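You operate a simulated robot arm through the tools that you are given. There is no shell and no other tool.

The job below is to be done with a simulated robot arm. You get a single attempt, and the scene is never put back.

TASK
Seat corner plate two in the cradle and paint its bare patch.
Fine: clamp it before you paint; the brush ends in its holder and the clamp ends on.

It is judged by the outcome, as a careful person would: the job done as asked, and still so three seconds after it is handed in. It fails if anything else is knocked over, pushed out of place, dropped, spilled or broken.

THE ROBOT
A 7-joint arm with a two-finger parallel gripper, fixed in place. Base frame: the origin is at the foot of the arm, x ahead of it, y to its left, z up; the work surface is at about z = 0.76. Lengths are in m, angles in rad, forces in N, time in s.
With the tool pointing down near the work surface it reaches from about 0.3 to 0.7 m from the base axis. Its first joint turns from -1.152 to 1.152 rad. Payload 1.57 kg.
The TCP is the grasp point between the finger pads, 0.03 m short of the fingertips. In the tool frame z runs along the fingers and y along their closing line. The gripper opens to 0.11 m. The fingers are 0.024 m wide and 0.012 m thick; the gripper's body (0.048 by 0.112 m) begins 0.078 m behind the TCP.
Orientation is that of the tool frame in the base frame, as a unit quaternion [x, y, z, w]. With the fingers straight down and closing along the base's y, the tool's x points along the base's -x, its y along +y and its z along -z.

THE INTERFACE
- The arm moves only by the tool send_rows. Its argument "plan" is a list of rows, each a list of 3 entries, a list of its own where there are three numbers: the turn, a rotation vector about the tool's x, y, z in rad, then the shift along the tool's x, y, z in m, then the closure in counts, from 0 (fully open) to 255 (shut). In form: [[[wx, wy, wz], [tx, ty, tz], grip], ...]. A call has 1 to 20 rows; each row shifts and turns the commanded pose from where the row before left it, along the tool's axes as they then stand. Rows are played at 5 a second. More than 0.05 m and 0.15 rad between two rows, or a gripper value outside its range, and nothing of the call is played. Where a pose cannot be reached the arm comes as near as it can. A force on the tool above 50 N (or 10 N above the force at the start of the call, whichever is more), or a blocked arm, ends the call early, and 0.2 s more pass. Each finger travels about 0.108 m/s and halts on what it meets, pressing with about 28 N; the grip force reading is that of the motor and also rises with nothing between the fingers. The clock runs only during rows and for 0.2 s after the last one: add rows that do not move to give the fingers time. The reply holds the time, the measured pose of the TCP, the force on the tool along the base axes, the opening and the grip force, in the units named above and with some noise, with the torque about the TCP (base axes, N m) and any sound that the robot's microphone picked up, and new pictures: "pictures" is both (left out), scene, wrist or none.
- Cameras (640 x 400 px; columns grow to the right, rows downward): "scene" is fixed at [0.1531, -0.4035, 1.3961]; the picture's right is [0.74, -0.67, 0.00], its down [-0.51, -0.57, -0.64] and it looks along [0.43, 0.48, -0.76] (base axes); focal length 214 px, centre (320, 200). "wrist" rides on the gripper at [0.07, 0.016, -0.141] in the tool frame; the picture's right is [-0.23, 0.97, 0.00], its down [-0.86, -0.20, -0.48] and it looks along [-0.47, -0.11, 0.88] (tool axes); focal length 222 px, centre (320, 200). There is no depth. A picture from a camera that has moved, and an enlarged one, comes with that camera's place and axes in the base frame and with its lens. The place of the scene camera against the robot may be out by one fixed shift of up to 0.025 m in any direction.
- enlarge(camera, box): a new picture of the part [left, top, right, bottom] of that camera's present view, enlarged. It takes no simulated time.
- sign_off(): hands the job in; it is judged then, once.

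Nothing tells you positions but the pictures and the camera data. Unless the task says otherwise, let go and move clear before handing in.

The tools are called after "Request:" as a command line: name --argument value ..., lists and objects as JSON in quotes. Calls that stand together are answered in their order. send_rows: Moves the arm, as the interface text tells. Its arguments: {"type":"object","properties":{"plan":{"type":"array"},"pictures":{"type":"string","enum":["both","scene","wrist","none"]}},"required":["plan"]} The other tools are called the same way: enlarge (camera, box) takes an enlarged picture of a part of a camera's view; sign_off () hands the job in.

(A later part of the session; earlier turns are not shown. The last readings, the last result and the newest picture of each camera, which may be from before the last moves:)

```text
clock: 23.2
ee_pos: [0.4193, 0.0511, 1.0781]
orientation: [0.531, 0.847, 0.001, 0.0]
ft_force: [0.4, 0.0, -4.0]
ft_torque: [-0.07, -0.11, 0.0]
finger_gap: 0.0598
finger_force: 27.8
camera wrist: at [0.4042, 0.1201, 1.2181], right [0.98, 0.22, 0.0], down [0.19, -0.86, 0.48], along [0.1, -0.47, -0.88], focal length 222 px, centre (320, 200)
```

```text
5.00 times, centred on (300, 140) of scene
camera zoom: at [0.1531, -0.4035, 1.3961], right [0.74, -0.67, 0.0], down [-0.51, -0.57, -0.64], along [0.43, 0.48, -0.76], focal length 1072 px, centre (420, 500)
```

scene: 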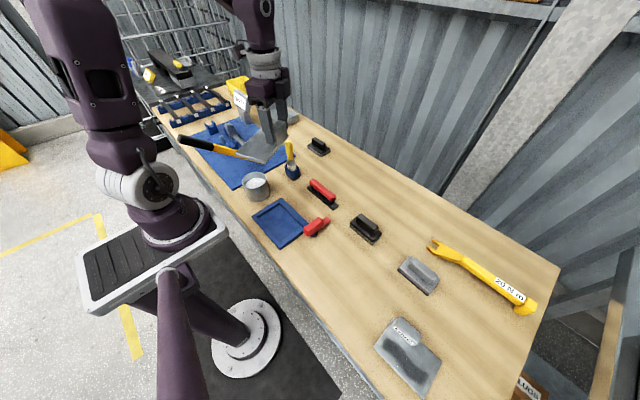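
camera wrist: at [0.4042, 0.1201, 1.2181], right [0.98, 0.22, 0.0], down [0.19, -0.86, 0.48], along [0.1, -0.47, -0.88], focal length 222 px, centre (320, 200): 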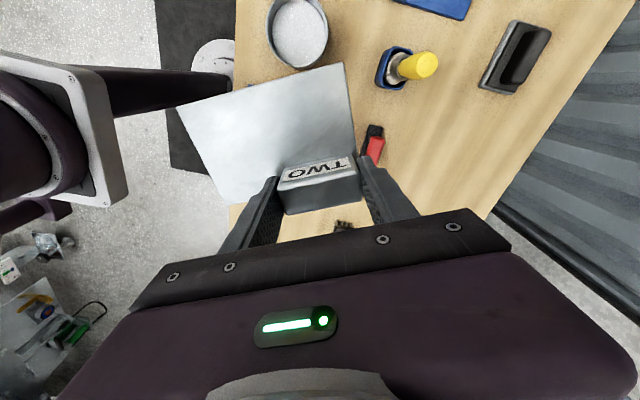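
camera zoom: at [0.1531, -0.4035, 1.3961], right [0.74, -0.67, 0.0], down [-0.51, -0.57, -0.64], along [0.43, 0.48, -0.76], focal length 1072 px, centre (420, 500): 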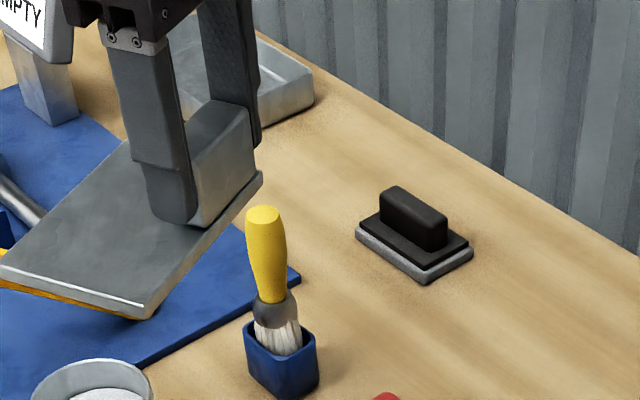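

The far face and the edges I can see are plain too, so TWO shows no obvious patch so far. I'll look more closely at plate ONE, the pot and the surroundings for clues about what a patch looks like here.

Request:
enlarge --camera "scene" --box '[375, 330, 425, 390]'

Request:
enlarge --camera "wrist" --box '[260, 0, 340, 80]'

Request:
enlarge --camera "scene" --box '[240, 165, 275, 205]'

Request:
enlarge --camera "wrist" --box '[170, 60, 380, 220]'

Request:
enlarge --camera "scene" --box '[140, 70, 260, 160]'

Request:
enlarge --camera "scene" --box '[390, 230, 560, 330]'

```text
6.67 times, centred on (400, 360) of scene
camera zoom: at [0.1531, -0.4035, 1.3961], right [0.74, -0.67, 0.0], down [-0.51, -0.57, -0.64], along [0.43, 0.48, -0.76], focal length 1430 px, centre (-213, -867)
```

zoom: 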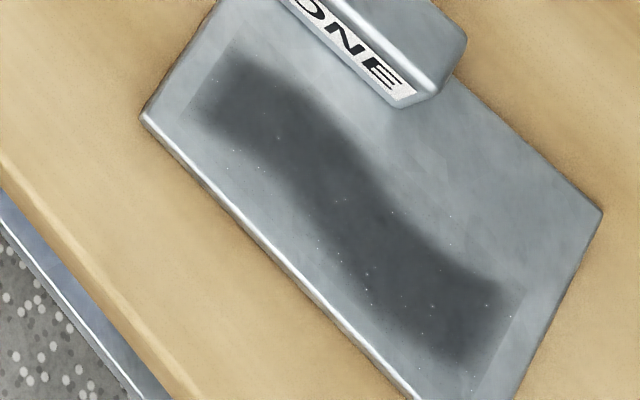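

```text
5.00 times, centred on (300, 40) of wrist
camera zoom: at [0.4042, 0.1201, 1.2181], right [0.98, 0.22, 0.0], down [0.19, -0.86, 0.48], along [0.1, -0.47, -0.88], focal length 1111 px, centre (420, 1000)
```

zoom: 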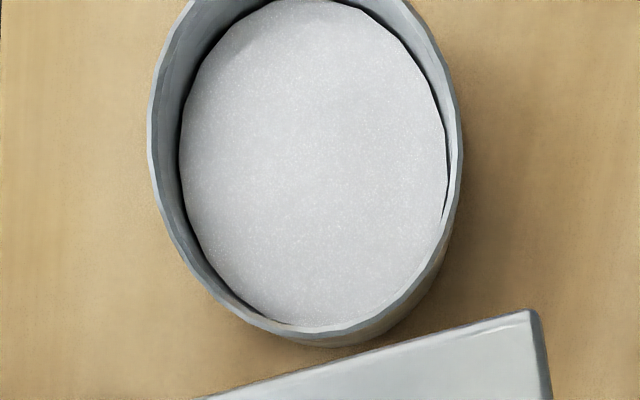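

```text
10.00 times, centred on (258, 185) of scene
camera zoom: at [0.1531, -0.4035, 1.3961], right [0.74, -0.67, 0.0], down [-0.51, -0.57, -0.64], along [0.43, 0.48, -0.76], focal length 2145 px, centre (945, 350)
```

zoom: 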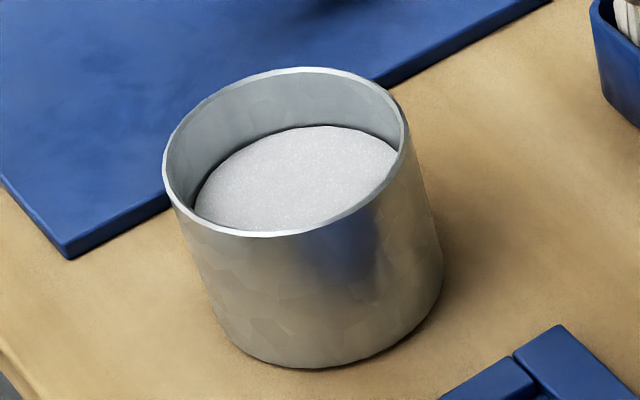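

```text
2.50 times, centred on (275, 140) of wrist
camera zoom: at [0.4042, 0.1201, 1.2181], right [0.98, 0.22, 0.0], down [0.19, -0.86, 0.48], along [0.1, -0.47, -0.88], focal length 555 px, centre (432, 350)
```

zoom: 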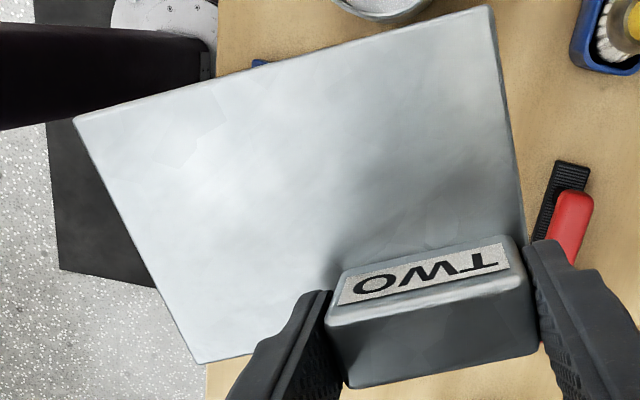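

```text
4.44 times, centred on (200, 115) of scene
camera zoom: at [0.1531, -0.4035, 1.3961], right [0.74, -0.67, 0.0], down [-0.51, -0.57, -0.64], along [0.43, 0.48, -0.76], focal length 953 px, centre (853, 578)
```

zoom: 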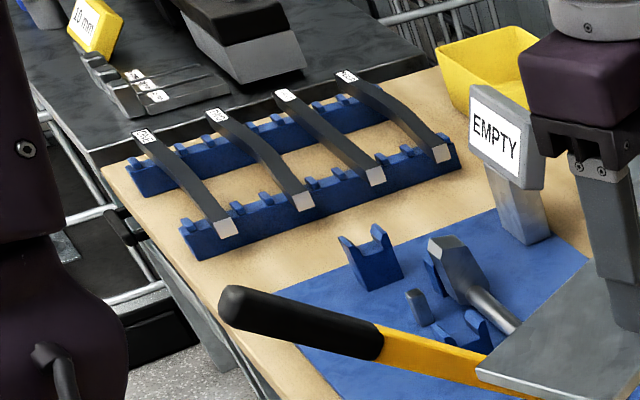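

```text
3.76 times, centred on (475, 280) of scene
camera zoom: at [0.1531, -0.4035, 1.3961], right [0.74, -0.67, 0.0], down [-0.51, -0.57, -0.64], along [0.43, 0.48, -0.76], focal length 807 px, centre (-264, -101)
```

zoom: 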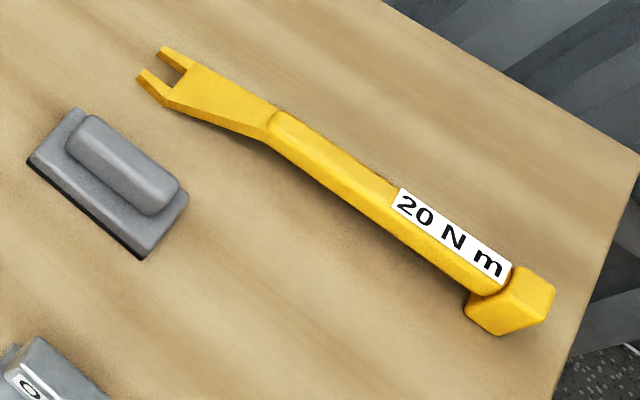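

Request:
enlarge --camera "wrist" --box '[190, 70, 280, 130]'

Request:
enlarge --camera "wrist" --box '[265, 60, 355, 120]'

Request:
enlarge --camera "wrist" --box '[200, 120, 290, 200]'

Request:
enlarge --camera "wrist" --box '[270, 100, 360, 170]'

```text
6.67 times, centred on (235, 100) of wrist
camera zoom: at [0.4042, 0.1201, 1.2181], right [0.98, 0.22, 0.0], down [0.19, -0.86, 0.48], along [0.1, -0.47, -0.88], focal length 1481 px, centre (887, 867)
```

zoom: 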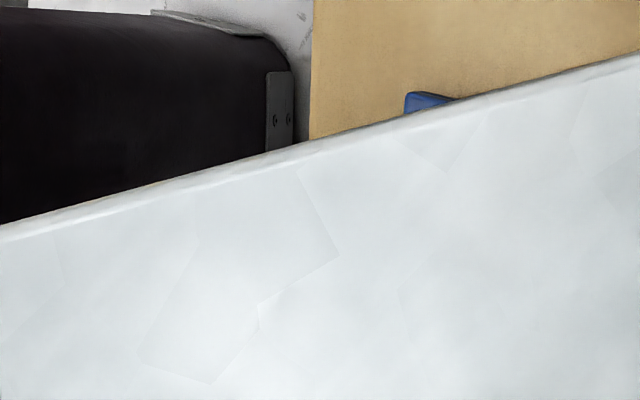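

```text
6.67 times, centred on (310, 90) of wrist
camera zoom: at [0.4042, 0.1201, 1.2181], right [0.98, 0.22, 0.0], down [0.19, -0.86, 0.48], along [0.1, -0.47, -0.88], focal length 1481 px, centre (387, 933)
```

zoom: 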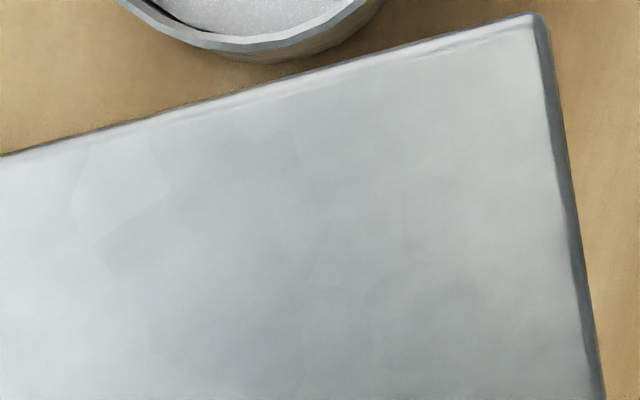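

```text
5.00 times, centred on (245, 160) of wrist
camera zoom: at [0.4042, 0.1201, 1.2181], right [0.98, 0.22, 0.0], down [0.19, -0.86, 0.48], along [0.1, -0.47, -0.88], focal length 1111 px, centre (695, 400)
```

zoom: 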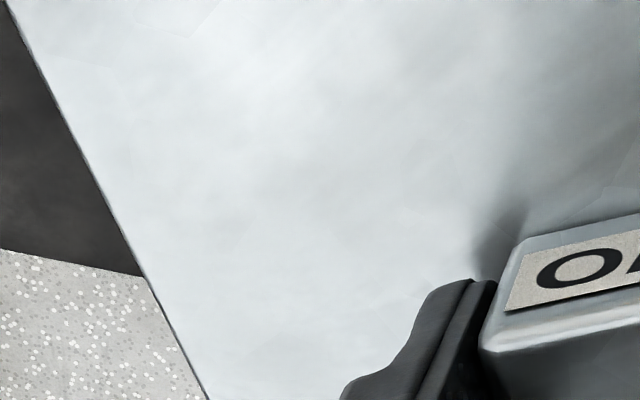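

```text
5.71 times, centred on (315, 135) of wrist
camera zoom: at [0.4042, 0.1201, 1.2181], right [0.98, 0.22, 0.0], down [0.19, -0.86, 0.48], along [0.1, -0.47, -0.88], focal length 1269 px, centre (349, 571)
```

zoom: 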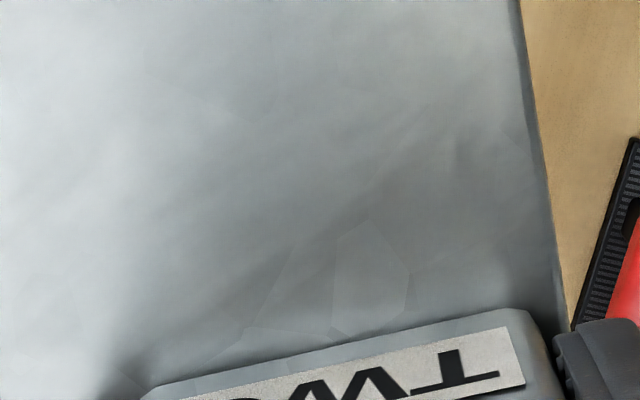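

No patch on the top from any angle. One side remains unseen, the +y side; I'll yaw further so the scene camera can see it.

Request:
send_rows --plan '[[[0, 0, 0.14], [0, 0, 0], 255], [[0, 0, 0.14], [0, 0, 0], 255], [[0, 0, 0.14], [0, 0, 0], 255], [[0, 0, 0.14], [0, 0, 0], 255], [[0, 0, 0.14], [0, 0, 0], 255], [[0, 0, 0.14], [0, 0, 0], 255], [[0, 0, 0.14], [0, 0, 0], 255], [[0, 0, 0.14], [0, 0, 0], 255], [[0, 0, 0.14], [0, 0, 0], 255], [[0, 0, 0.14], [0, 0, 0], 255], [[0, 0, 0.14], [0, 0, 0], 255], [[0, 0, 0.14], [0, 0, 0], 255], [[0, 0, 0], [0, 0, 0], 255]]' --pictures "both"

Request:
enlarge --camera "scene" --box '[240, 90, 350, 180]'

```text
clock: 26.0
ee_pos: [0.4198, 0.0516, 1.0774]
orientation: [0.986, 0.169, 0.0, 0.0]
ft_force: [0.8, 0.4, -5.3]
ft_torque: [-0.14, 0.04, 0.02]
finger_gap: 0.0599
finger_force: 28.0
camera wrist: at [0.4913, 0.0584, 1.2182], right [0.11, -0.99, 0.0], down [-0.87, -0.1, 0.48], along [-0.48, -0.05, -0.88], focal length 222 px, centre (320, 200)
```

scene: 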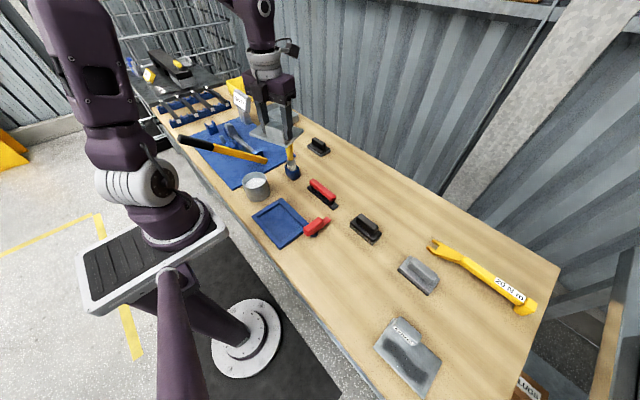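
wrist: 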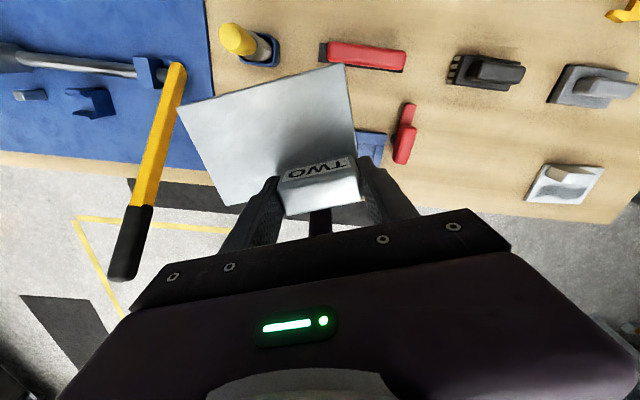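

```text
4.44 times, centred on (295, 135) of scene
camera zoom: at [0.1532, -0.4035, 1.3961], right [0.74, -0.67, 0.0], down [-0.51, -0.57, -0.64], along [0.43, 0.48, -0.76], focal length 953 px, centre (431, 489)
```

zoom: 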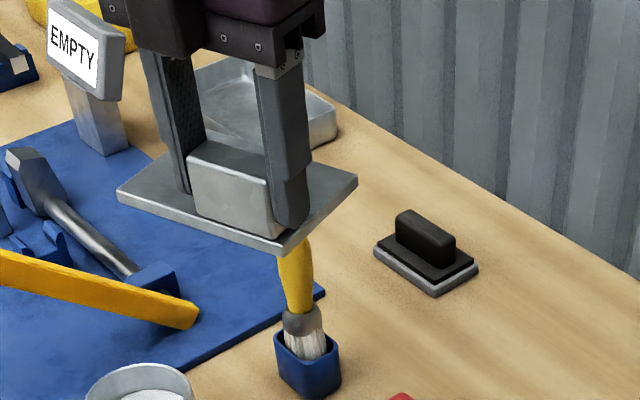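

Request:
enlarge --camera "wrist" --box '[515, 150, 615, 220]'

Request:
enlarge --camera "wrist" --box '[370, 90, 440, 180]'

Request:
enlarge --camera "wrist" --box '[200, 0, 300, 80]'

```text
5.71 times, centred on (565, 185) of wrist
camera zoom: at [0.4913, 0.0584, 1.2182], right [0.11, -0.99, 0.0], down [-0.87, -0.1, 0.48], along [-0.48, -0.05, -0.88], focal length 1269 px, centre (-1080, 286)
```

zoom: 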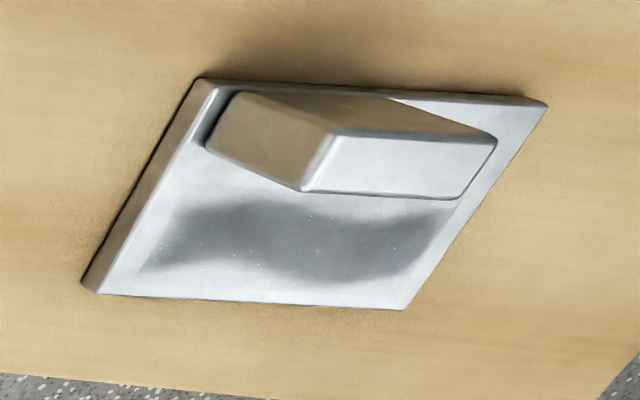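

```text
4.44 times, centred on (405, 135) of wrist
camera zoom: at [0.4913, 0.0584, 1.2182], right [0.11, -0.99, 0.0], down [-0.87, -0.1, 0.48], along [-0.48, -0.05, -0.88], focal length 987 px, centre (-58, 489)
```

zoom: 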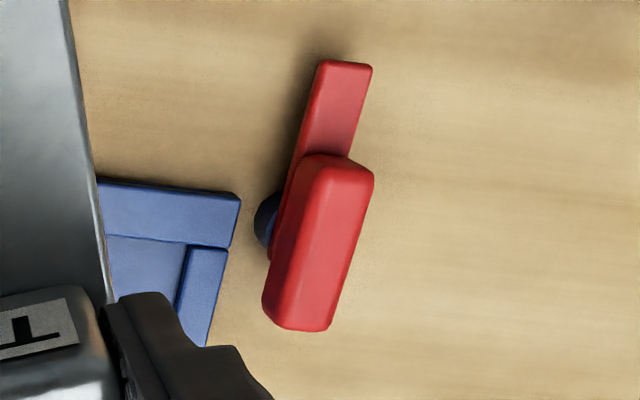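

```text
5.00 times, centred on (250, 40) of wrist
camera zoom: at [0.4913, 0.0584, 1.2182], right [0.11, -0.99, 0.0], down [-0.87, -0.1, 0.48], along [-0.48, -0.05, -0.88], focal length 1111 px, centre (670, 1000)
```

zoom: 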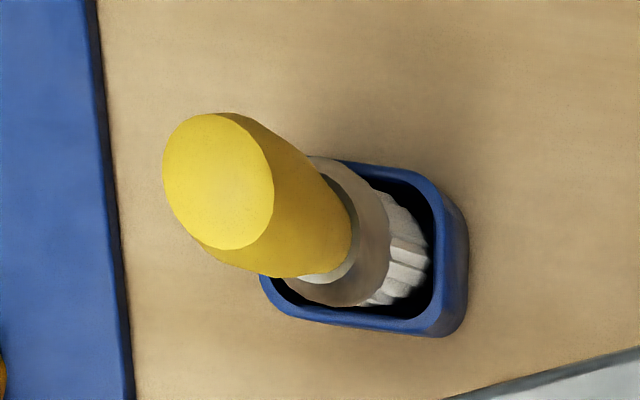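

The plate is plain on every face. I'll carry on: seat it in the same orientation (lug at the +x,+y corner, clear of the clamp at the +x,−y corner), then re-inspect. First I turn the hand back to its default yaw.

Request:
send_rows --plan '[[[0, 0, -0.14], [0, 0, 0], 255], [[0, 0, -0.14], [0, 0, 0], 255], [[0, 0, -0.14], [0, 0, 0], 255], [[0, 0, -0.14], [0, 0, 0], 255], [[0, 0, -0.14], [0, 0, 0], 255], [[0, 0, -0.14], [0, 0, 0], 255], [[0, 0, -0.14], [0, 0, 0], 255], [[0, 0, -0.14], [0, 0, 0], 255], [[0, 0, -0.14], [0, 0, 0], 255], [[0, 0, -0.14], [0, 0, 0], 255], [[0, 0, -0.14], [0, 0, 0], 255], [[0, 0, -0.14], [0, 0, 0], 255], [[0, 0, -0.14], [0, 0, 0], 255], [[0, 0, -0.14], [0, 0, 0], 255], [[0, 0, -0.14], [0, 0, 0], 255], [[0, 0, -0.14], [0, 0, 0], 255], [[0, 0, -0.14], [0, 0, 0], 255], [[0, 0, -0.14], [0, 0, 0], 255], [[0, 0, -0.14], [0, 0, 0], 255], [[0, 0, -0.14], [0, 0, 0], 255]]' --pictures "none"

```text
clock: 30.2
ee_pos: [0.419, 0.0515, 1.077]
orientation: [-0.001, 1.0, 0.0, -0.001]
ft_force: [0.5, -0.3, -4.4]
ft_torque: [0.1, -0.11, 0.01]
finger_gap: 0.0599
finger_force: 27.9
```

Request:
send_rows --plan '[[[0, 0, 0], [0.0084, -0.0043, 0.0354], 255], [[0, 0, 0], [0.0084, -0.0043, 0.0354], 255], [[0, 0, 0], [0.0084, -0.0043, 0.0354], 255], [[0, 0, 0], [0.0084, -0.0043, 0.0354], 255], [[0, 0, 0], [0.0082, -0.0043, 0.0354], 255], [[0, 0, 0], [0, 0, 0], 255]]' --pictures "both"

Request:
enlarge --camera "wrist" --box '[160, 30, 380, 220]'

```text
clock: 31.6
ee_pos: [0.3777, 0.0301, 0.8974]
orientation: [0.0, 1.0, 0.0, 0.0]
ft_force: [-0.4, -0.1, -4.5]
ft_torque: [0.09, -0.08, -0.02]
finger_gap: 0.0597
finger_force: 28.1
camera wrist: at [0.307, 0.0459, 1.0389], right [0.23, 0.97, 0.0], down [0.86, -0.2, 0.48], along [0.47, -0.11, -0.88], focal length 222 px, centre (320, 200)
```

scene: 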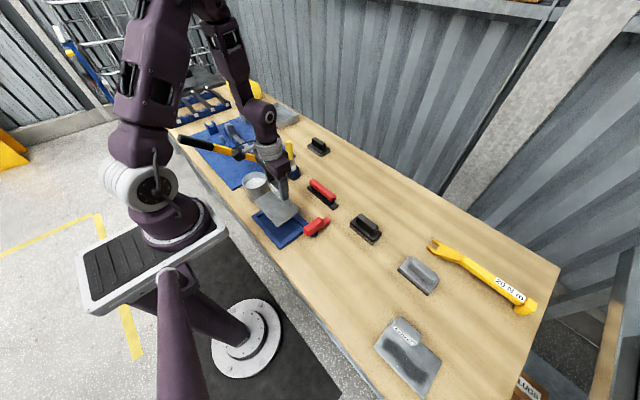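
wrist: 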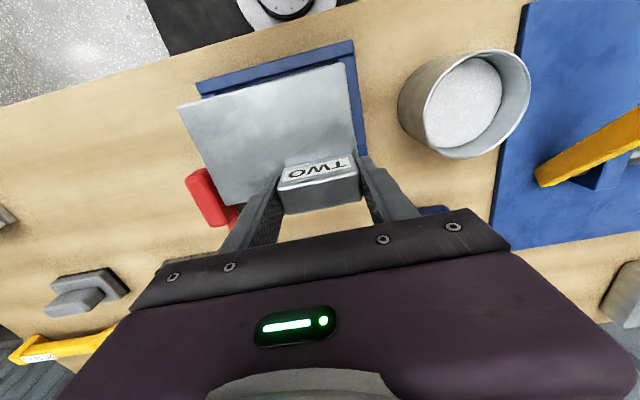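

```text
2.11 times, centred on (270, 125) of wrist
camera zoom: at [0.307, 0.0459, 1.0389], right [0.23, 0.97, 0.0], down [0.86, -0.2, 0.48], along [0.47, -0.11, -0.88], focal length 468 px, centre (425, 358)
```

zoom: 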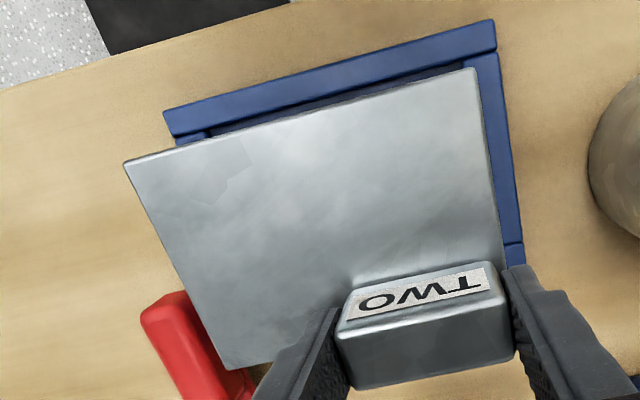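

The plate is nearly centred over the cradle already. I'll come down to just above the wall tops and fine-align from there.

Request:
send_rows --plan '[[[0, 0, 0], [0, 0, 0.03], 255], [[0, 0, 0], [0, 0, 0.025], 255], [[0, 0, 0], [0, 0, 0.011], 255], [[0, 0, 0], [0, 0, 0], 255], [[0, 0, 0], [0, 0, 0], 255]]' --pictures "both"

Request:
enlarge --camera "wrist" --box '[160, 50, 380, 220]'

Request:
enlarge --camera "scene" --box '[240, 180, 340, 255]'

```text
clock: 32.8
ee_pos: [0.3779, 0.0294, 0.8312]
orientation: [0.0, 1.0, 0.0, -0.001]
ft_force: [-0.5, 0.4, -3.9]
ft_torque: [0.08, -0.09, 0.0]
finger_gap: 0.0599
finger_force: 28.3
camera wrist: at [0.3087, 0.0455, 0.9728], right [0.23, 0.97, 0.0], down [0.86, -0.2, 0.48], along [0.47, -0.11, -0.88], focal length 222 px, centre (320, 200)
```

scene: 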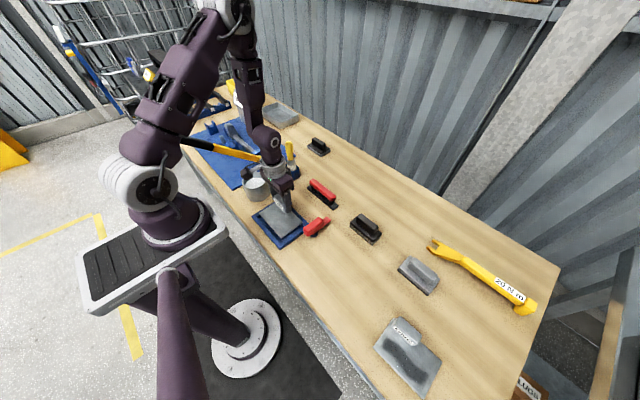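
wrist: 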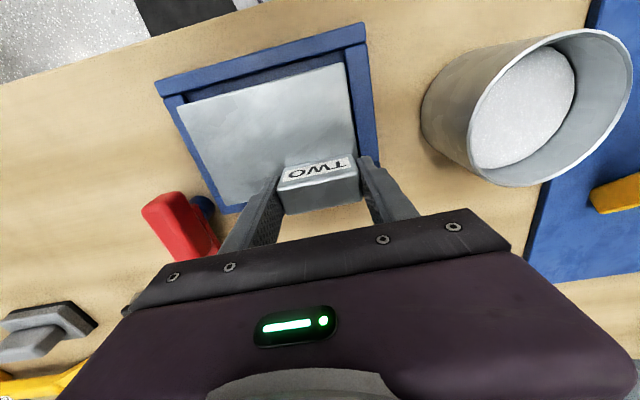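

```text
2.35 times, centred on (270, 135) of wrist
camera zoom: at [0.3087, 0.0455, 0.9728], right [0.23, 0.97, 0.0], down [0.86, -0.2, 0.48], along [0.47, -0.11, -0.88], focal length 523 px, centre (438, 353)
```

zoom: 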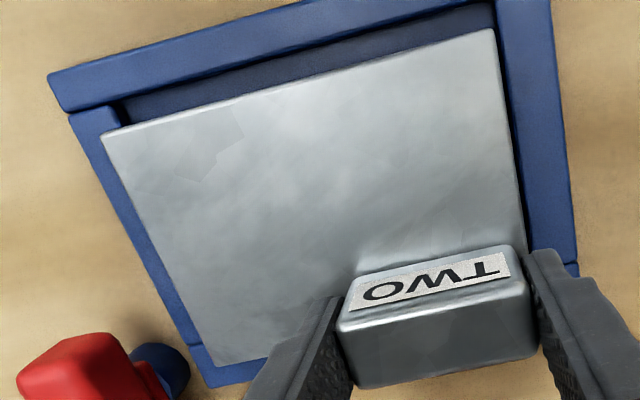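

```text
5.33 times, centred on (290, 218) of scene
camera zoom: at [0.1531, -0.4035, 1.3961], right [0.74, -0.67, 0.0], down [-0.51, -0.57, -0.64], along [0.43, 0.48, -0.76], focal length 1144 px, centre (480, 107)
```

zoom: 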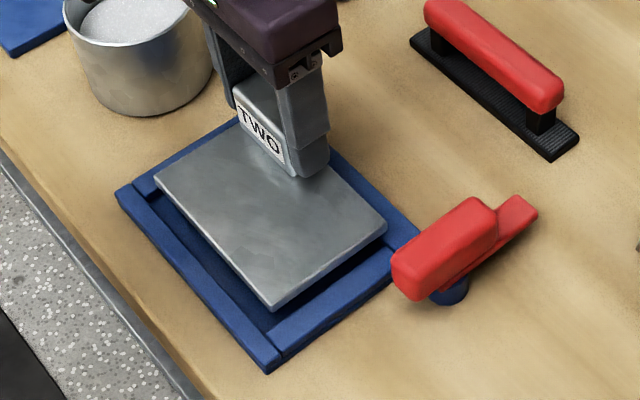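

Inner cradle measures about 94 × 133 mm against the plate's 88 × 128 mm, and the plate is within about 2 mm of centre. I'll nudge −1.5 mm in x, +1 mm in y and lower gently.

Request:
send_rows --plan '[[[0, 0, 0], [0.0015, 0.001, 0], 255], [[0, 0, 0], [0, 0, 0.004], 255], [[0, 0, 0], [0, 0, 0.004], 255], [[0, 0, 0], [0, 0, 0], 255]]' --pictures "both"

Request:
enlarge --camera "wrist" --box '[150, 20, 390, 220]'

Request:
enlarge --camera "scene" --box '[245, 190, 325, 255]'

```text
clock: 33.8
ee_pos: [0.377, 0.0302, 0.8247]
orientation: [0.001, 1.0, 0.0, 0.0]
ft_force: [-0.1, -0.4, -4.3]
ft_torque: [0.11, -0.06, 0.04]
finger_gap: 0.06
finger_force: 28.0
camera wrist: at [0.307, 0.0464, 0.9667], right [0.23, 0.97, 0.0], down [0.86, -0.2, 0.48], along [0.47, -0.11, -0.88], focal length 222 px, centre (320, 200)
```

scene: 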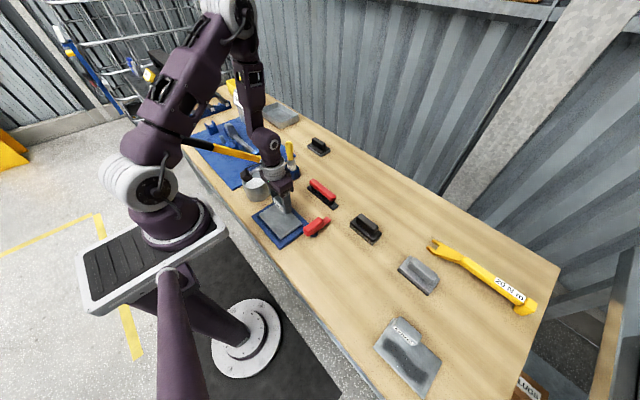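
wrist: 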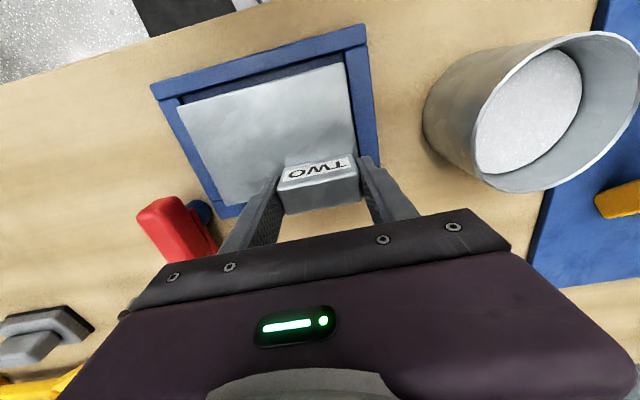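

```text
2.00 times, centred on (270, 120) of wrist
camera zoom: at [0.307, 0.0464, 0.9667], right [0.23, 0.97, 0.0], down [0.86, -0.2, 0.48], along [0.47, -0.11, -0.88], focal length 444 px, centre (420, 360)
```

zoom: 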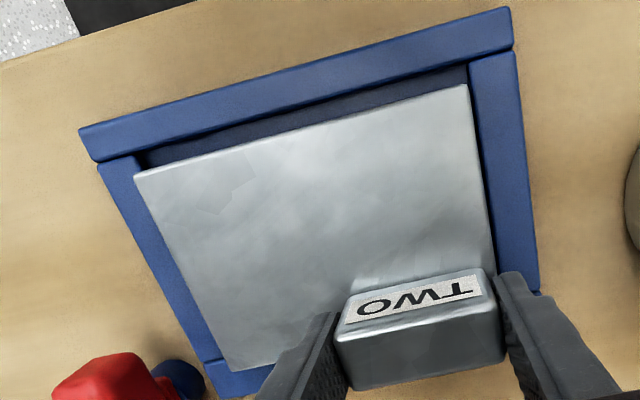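

```text
6.15 times, centred on (285, 222) of scene
camera zoom: at [0.1531, -0.4035, 1.3961], right [0.74, -0.67, 0.0], down [-0.51, -0.57, -0.64], along [0.43, 0.48, -0.76], focal length 1320 px, centre (535, 62)
```

zoom: 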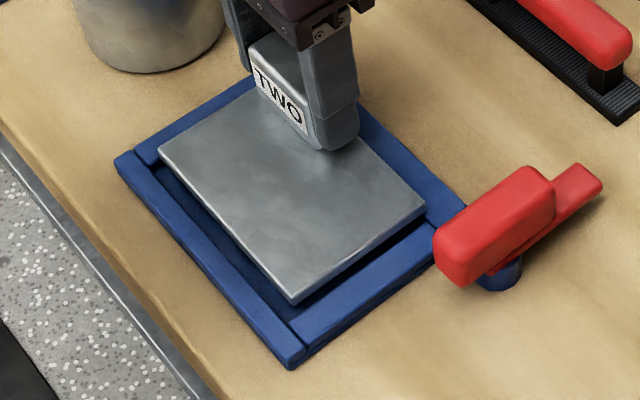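

The inner cradle actually spans x 0.294–0.387 (the +x wall is wider), so the plate must move about 4 mm toward −x. I'll do that at this height and check again.

Request:
send_rows --plan '[[[0, 0, 0], [0.004, 0, 0], 255], [[0, 0, 0], [0, 0, 0], 255], [[0, 0, 0], [0, 0, 0], 255]]' --pictures "wrist"

Request:
enlarge --camera "wrist" --box '[150, 20, 390, 220]'

Request:
enlarge --camera "scene" --box '[245, 190, 325, 255]'

```text
clock: 34.6
ee_pos: [0.3719, 0.0299, 0.8252]
orientation: [0.0, 1.0, 0.0, 0.001]
ft_force: [-0.1, -0.4, -3.4]
ft_torque: [0.1, -0.1, 0.01]
finger_gap: 0.0601
finger_force: 27.6
camera wrist: at [0.3026, 0.0466, 0.9669], right [0.23, 0.97, 0.0], down [0.86, -0.2, 0.48], along [0.47, -0.11, -0.88], focal length 222 px, centre (320, 200)
```

wrist: 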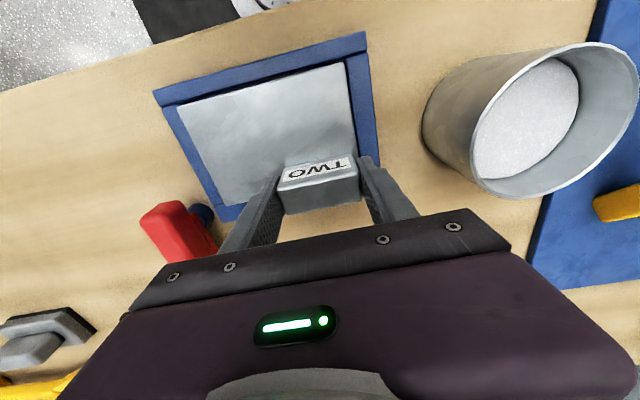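

```text
2.00 times, centred on (270, 120) of wrist
camera zoom: at [0.3026, 0.0466, 0.9669], right [0.23, 0.97, 0.0], down [0.86, -0.2, 0.48], along [0.47, -0.11, -0.88], focal length 444 px, centre (420, 360)
```

zoom: 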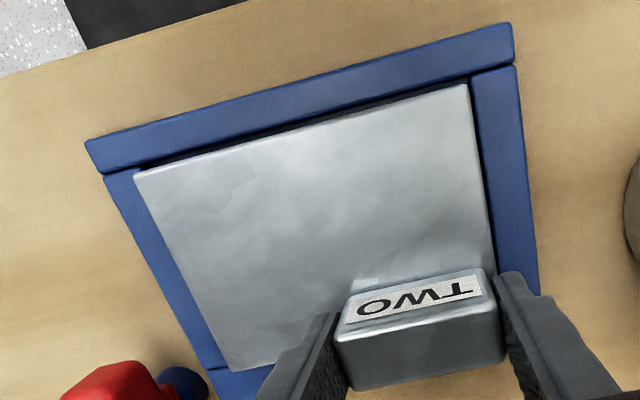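

```text
6.15 times, centred on (285, 222) of scene
camera zoom: at [0.1531, -0.4035, 1.3961], right [0.74, -0.67, 0.0], down [-0.51, -0.57, -0.64], along [0.43, 0.48, -0.76], focal length 1320 px, centre (535, 62)
```

zoom: 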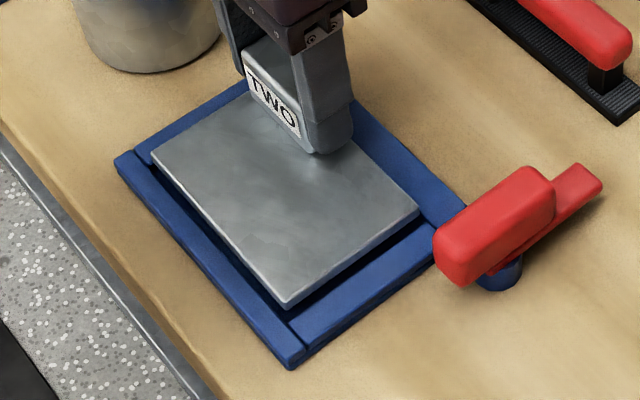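

Gaps now look even on all sides. Lowering in 2 mm steps.

Request:
send_rows --plan '[[[0, 0, 0], [0, 0, 0.002], 255], [[0, 0, 0], [0, 0, 0.002], 255], [[0, 0, 0], [0, 0, 0.002], 255], [[0, 0, 0], [0, 0, 0.001], 255], [[0, 0, 0], [0, 0, 0], 255]]' --pictures "none"

Request:
enlarge --camera "wrist" --box '[150, 20, 390, 220]'

Request:
enlarge --camera "scene" --box '[245, 190, 325, 255]'

```text
clock: 35.8
ee_pos: [0.3724, 0.0301, 0.8203]
orientation: [0.0, 1.0, 0.0, 0.0]
ft_force: [0.9, -0.5, -4.0]
ft_torque: [0.06, -0.07, -0.02]
finger_gap: 0.0598
finger_force: 28.0
```

```text
2.00 times, centred on (270, 120) of wrist
camera zoom: at [0.3034, 0.0464, 0.9604], right [0.23, 0.97, 0.0], down [0.86, -0.2, 0.48], along [0.47, -0.11, -0.88], focal length 444 px, centre (420, 360)
```

zoom: 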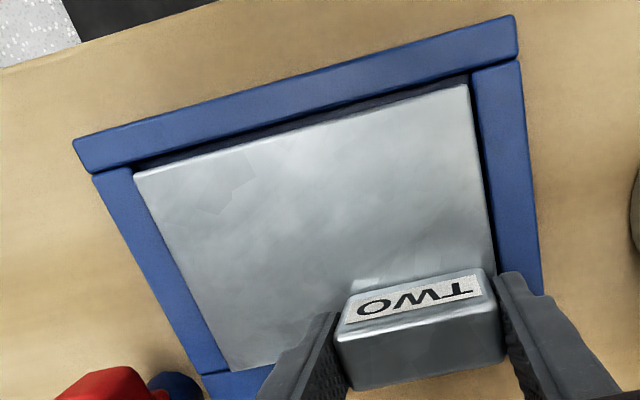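

```text
6.15 times, centred on (285, 222) of scene
camera zoom: at [0.1531, -0.4035, 1.3961], right [0.74, -0.67, 0.0], down [-0.51, -0.57, -0.64], along [0.43, 0.48, -0.76], focal length 1320 px, centre (535, 62)
```

zoom: 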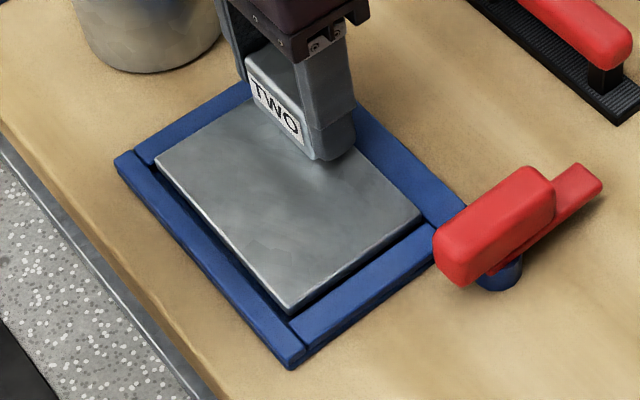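

Still clear of contact. The −x gap is about 4 mm versus 1 mm on +x, so I'll shift another 1.5 mm toward −x and keep lowering.

Request:
send_rows --plan '[[[0, 0, 0], [0.0015, 0, 0], 255], [[0, 0, 0], [0, 0, 0.0015], 255], [[0, 0, 0], [0, 0, 0.0015], 255], [[0, 0, 0], [0, 0, 0.0015], 255], [[0, 0, 0], [0, 0, 0], 255]]' --pictures "none"

Request:
enlarge --camera "wrist" --box '[150, 20, 390, 220]'

Request:
enlarge --camera "scene" --box '[245, 190, 325, 255]'

```text
clock: 37.0
ee_pos: [0.3711, 0.0312, 0.8162]
orientation: [0.0, 1.0, 0.0, 0.001]
ft_force: [-0.7, 0.1, 18.4]
ft_torque: [-0.06, -0.37, 0.04]
finger_gap: 0.0598
finger_force: 27.8
```

```text
2.00 times, centred on (270, 120) of wrist
camera zoom: at [0.301, 0.0467, 0.956], right [0.23, 0.97, 0.0], down [0.85, -0.2, 0.48], along [0.47, -0.11, -0.88], focal length 444 px, centre (420, 360)
```

zoom: 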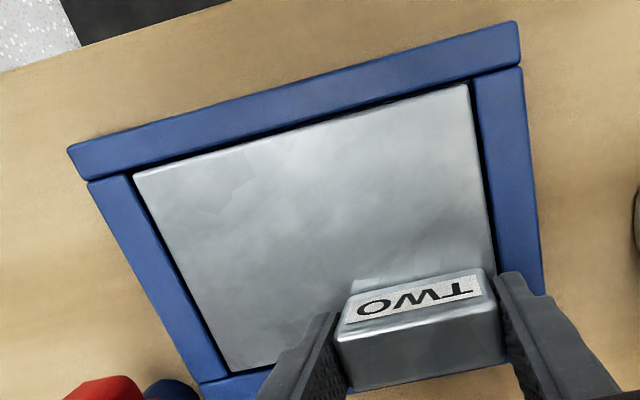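

```text
6.15 times, centred on (285, 222) of scene
camera zoom: at [0.1529, -0.4035, 1.3962], right [0.74, -0.67, 0.0], down [-0.51, -0.57, -0.64], along [0.43, 0.48, -0.76], focal length 1320 px, centre (535, 62)
```

zoom: 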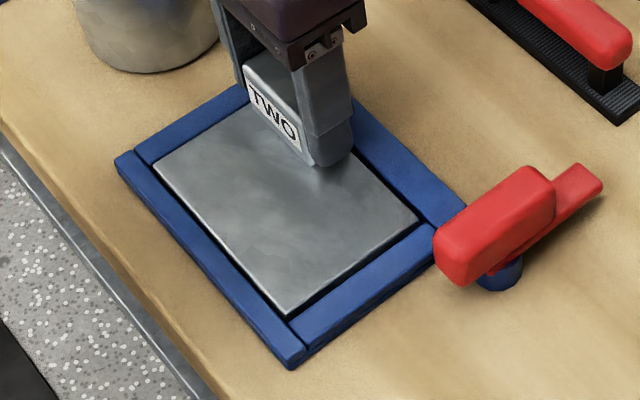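

The plate has touched the cradle floor (about 22 N press) and sits evenly inside all four walls. I'll ease off 1 mm, open slightly, and lift away.

Request:
send_rows --plan '[[[0, 0, 0], [0, 0, -0.001], 255], [[0, 0, 0], [0, 0, 0], 255], [[0, 0, 0], [0, 0, 0], 90], [[0, 0, 0], [0, 0, 0], 90], [[0, 0, 0], [0, 0, 0], 90], [[0, 0, 0], [0, 0, -0.02], 90], [[0, 0, 0], [0, 0, -0.04], 90], [[0, 0, 0], [0, 0, -0.045], 90], [[0, 0, 0], [0, 0, -0.045], 90], [[0, 0, 0], [0, 0, 0], 90]]' --pictures "both"

Request:
enlarge --camera "scene" --box '[235, 185, 345, 260]'

Request:
enlarge --camera "wrist" --box '[160, 20, 400, 220]'

```text
clock: 39.2
ee_pos: [0.3715, 0.0316, 0.967]
orientation: [0.0, 1.0, 0.001, 0.0]
ft_force: [-0.2, -0.3, -0.1]
ft_torque: [0.03, -0.01, 0.0]
finger_gap: 0.0715
finger_force: 0.1
camera wrist: at [0.3008, 0.0488, 1.1085], right [0.23, 0.97, 0.0], down [0.86, -0.2, 0.48], along [0.47, -0.11, -0.88], focal length 222 px, centre (320, 200)
```

scene: 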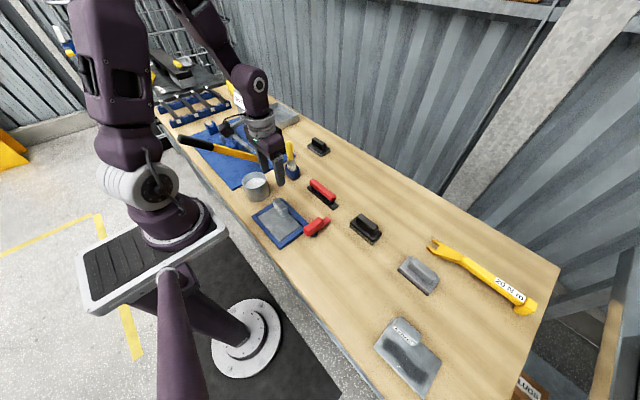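
wrist: 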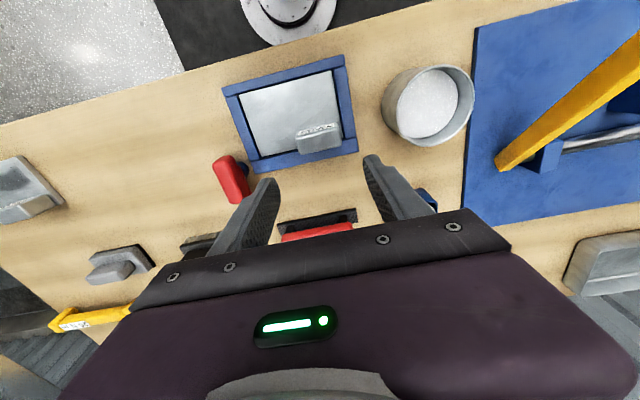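

```text
5.33 times, centred on (290, 222) of scene
camera zoom: at [0.1531, -0.4035, 1.3961], right [0.74, -0.67, 0.0], down [-0.51, -0.57, -0.64], along [0.43, 0.48, -0.76], focal length 1144 px, centre (480, 80)
```

zoom: 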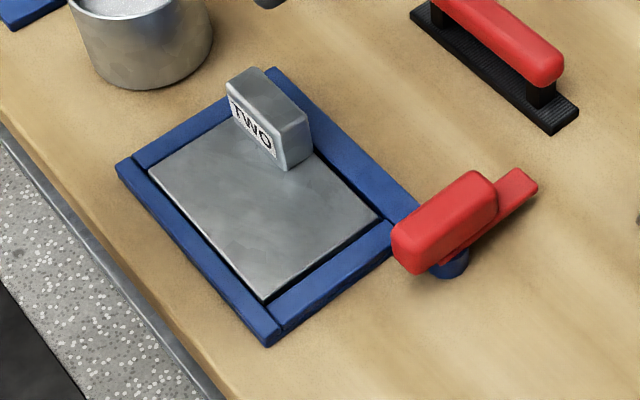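

```text
2.00 times, centred on (280, 120) of wrist
camera zoom: at [0.3008, 0.0488, 1.1085], right [0.23, 0.97, 0.0], down [0.86, -0.2, 0.48], along [0.47, -0.11, -0.88], focal length 444 px, centre (400, 360)
```

zoom: 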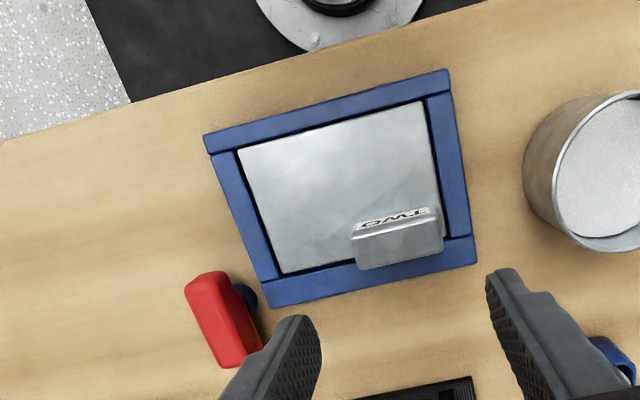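

Plate TWO is seated. Next I'll study the clamp beside the cradle from above before turning it.

Request:
send_rows --plan '[[[0, 0, 0], [0.014, -0.045, 0.005], 90], [[0, 0, 0], [0.014, -0.045, 0.005], 90], [[0, 0, 0], [0.014, -0.045, 0.005], 90], [[0, 0, 0], [0, 0, 0], 90]]' --pictures "wrist"

Request:
enlarge --camera "wrist" --box '[270, 80, 430, 200]'

Request:
enlarge --camera "scene" --box '[295, 205, 340, 245]'

```text
clock: 40.2
ee_pos: [0.327, -0.1018, 0.9521]
orientation: [0.0, 1.0, 0.0, 0.0]
ft_force: [-0.1, -0.1, 0.0]
ft_torque: [-0.02, 0.01, 0.01]
finger_gap: 0.071
finger_force: 0.0
camera wrist: at [0.2576, -0.0859, 1.0925], right [0.23, 0.97, 0.0], down [0.86, -0.2, 0.48], along [0.47, -0.11, -0.88], focal length 222 px, centre (320, 200)
```

wrist: 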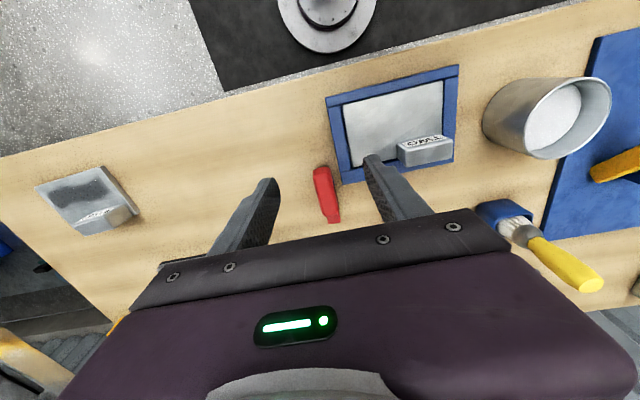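

```text
3.33 times, centred on (350, 140) of wrist
camera zoom: at [0.2576, -0.0859, 1.0925], right [0.23, 0.97, 0.0], down [0.86, -0.2, 0.48], along [0.47, -0.11, -0.88], focal length 740 px, centre (220, 400)
```

zoom: 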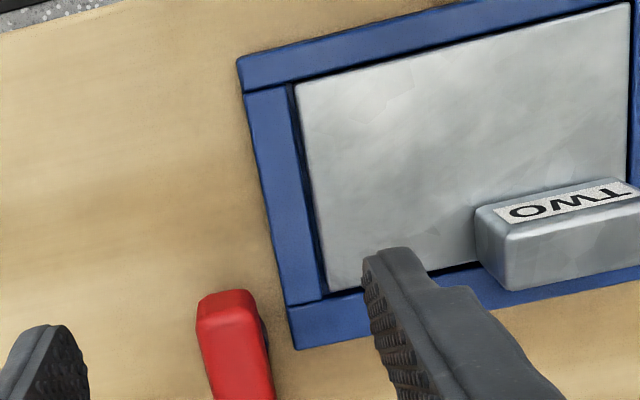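

```text
10.00 times, centred on (318, 225) of scene
camera zoom: at [0.1531, -0.4036, 1.3961], right [0.74, -0.67, 0.0], down [-0.51, -0.57, -0.64], along [0.43, 0.48, -0.76], focal length 2145 px, centre (345, -50)
```

zoom: 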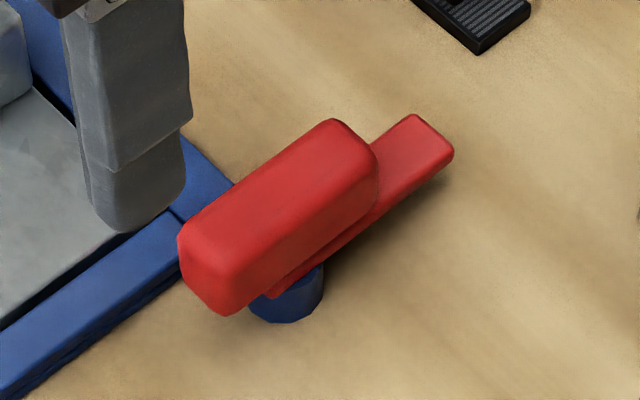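

The clamp is a red lever on a blue post near (0.40, −0.11), with its arm pointing +x, away from the plate; it must swing roughly 105–120° counter-clockwise to lie over the plate's corner. I'll first test in free air whether the wrist can yaw that far in that direction.

Request:
send_rows --plan '[[[0, 0, -0.14], [0, 0, -0.01], 90], [[0, 0, -0.14], [0, 0, 0], 90], [[0, 0, -0.14], [0, 0, 0], 90], [[0, 0, -0.14], [0, 0, 0], 90], [[0, 0, -0.14], [0, 0, 0], 90], [[0, 0, -0.14], [0, 0, 0], 90], [[0, 0, -0.14], [0, 0, 0], 90], [[0, 0, -0.14], [0, 0, 0], 90], [[0, 0, -0.14], [0, 0, 0], 90], [[0, 0, -0.14], [0, 0, 0], 90], [[0, 0, -0.14], [0, 0, 0], 90], [[0, 0, -0.14], [0, 0, 0], 90], [[0, 0, -0.14], [0, 0, 0], 90], [[0, 0, -0.14], [0, 0, 0], 90], [[0, 0, -0.14], [0, 0, 0], 90], [[0, 0, 0], [0, 0, 0], 90]]' --pictures "both"

```text
clock: 43.6
ee_pos: [0.3287, -0.1044, 0.9615]
orientation: [0.868, -0.497, 0.0, 0.0]
ft_force: [-0.2, 0.3, -0.9]
ft_torque: [0.02, -0.01, 0.01]
finger_gap: 0.071
finger_force: 0.1
camera wrist: at [0.3498, -0.1738, 1.1021], right [-0.95, -0.3, 0.0], down [-0.26, 0.84, 0.48], along [-0.14, 0.46, -0.88], focal length 222 px, centre (320, 200)
```

scene: 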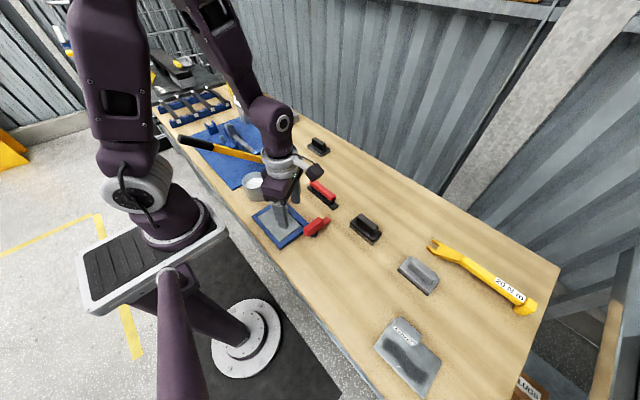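
wrist: 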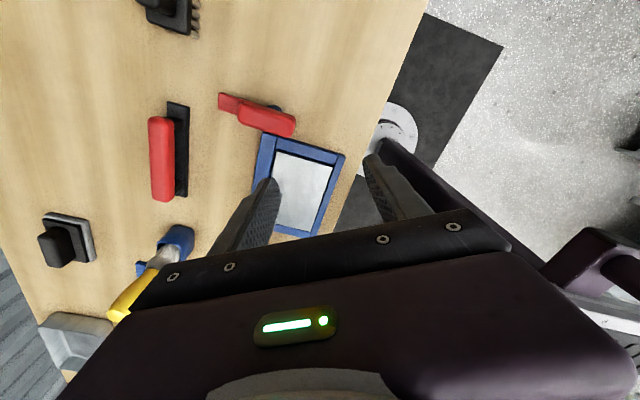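

Yaw −120° is reachable. This view also shows the clamp well, so I'll enlarge it to fix its pivot and handle.

Request:
enlarge --camera "wrist" --box '[200, 70, 360, 190]'

Request:
enlarge --camera "wrist" --box '[210, 80, 310, 145]'

```text
3.33 times, centred on (280, 130) of wrist
camera zoom: at [0.3498, -0.1738, 1.1021], right [-0.95, -0.3, 0.0], down [-0.26, 0.84, 0.48], along [-0.14, 0.46, -0.88], focal length 740 px, centre (453, 433)
```

zoom: 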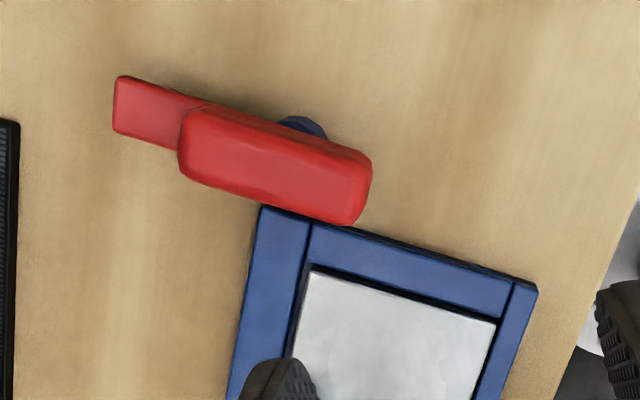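

```text
6.15 times, centred on (260, 112) of wrist
camera zoom: at [0.3498, -0.1738, 1.1021], right [-0.95, -0.3, 0.0], down [-0.26, 0.84, 0.48], along [-0.14, 0.46, -0.88], focal length 1367 px, centre (689, 738)
```

zoom: 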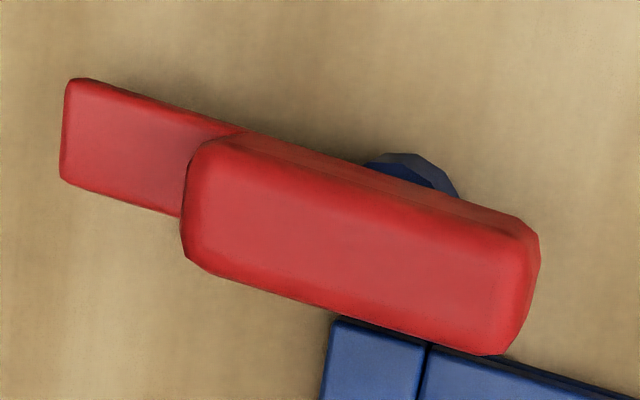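

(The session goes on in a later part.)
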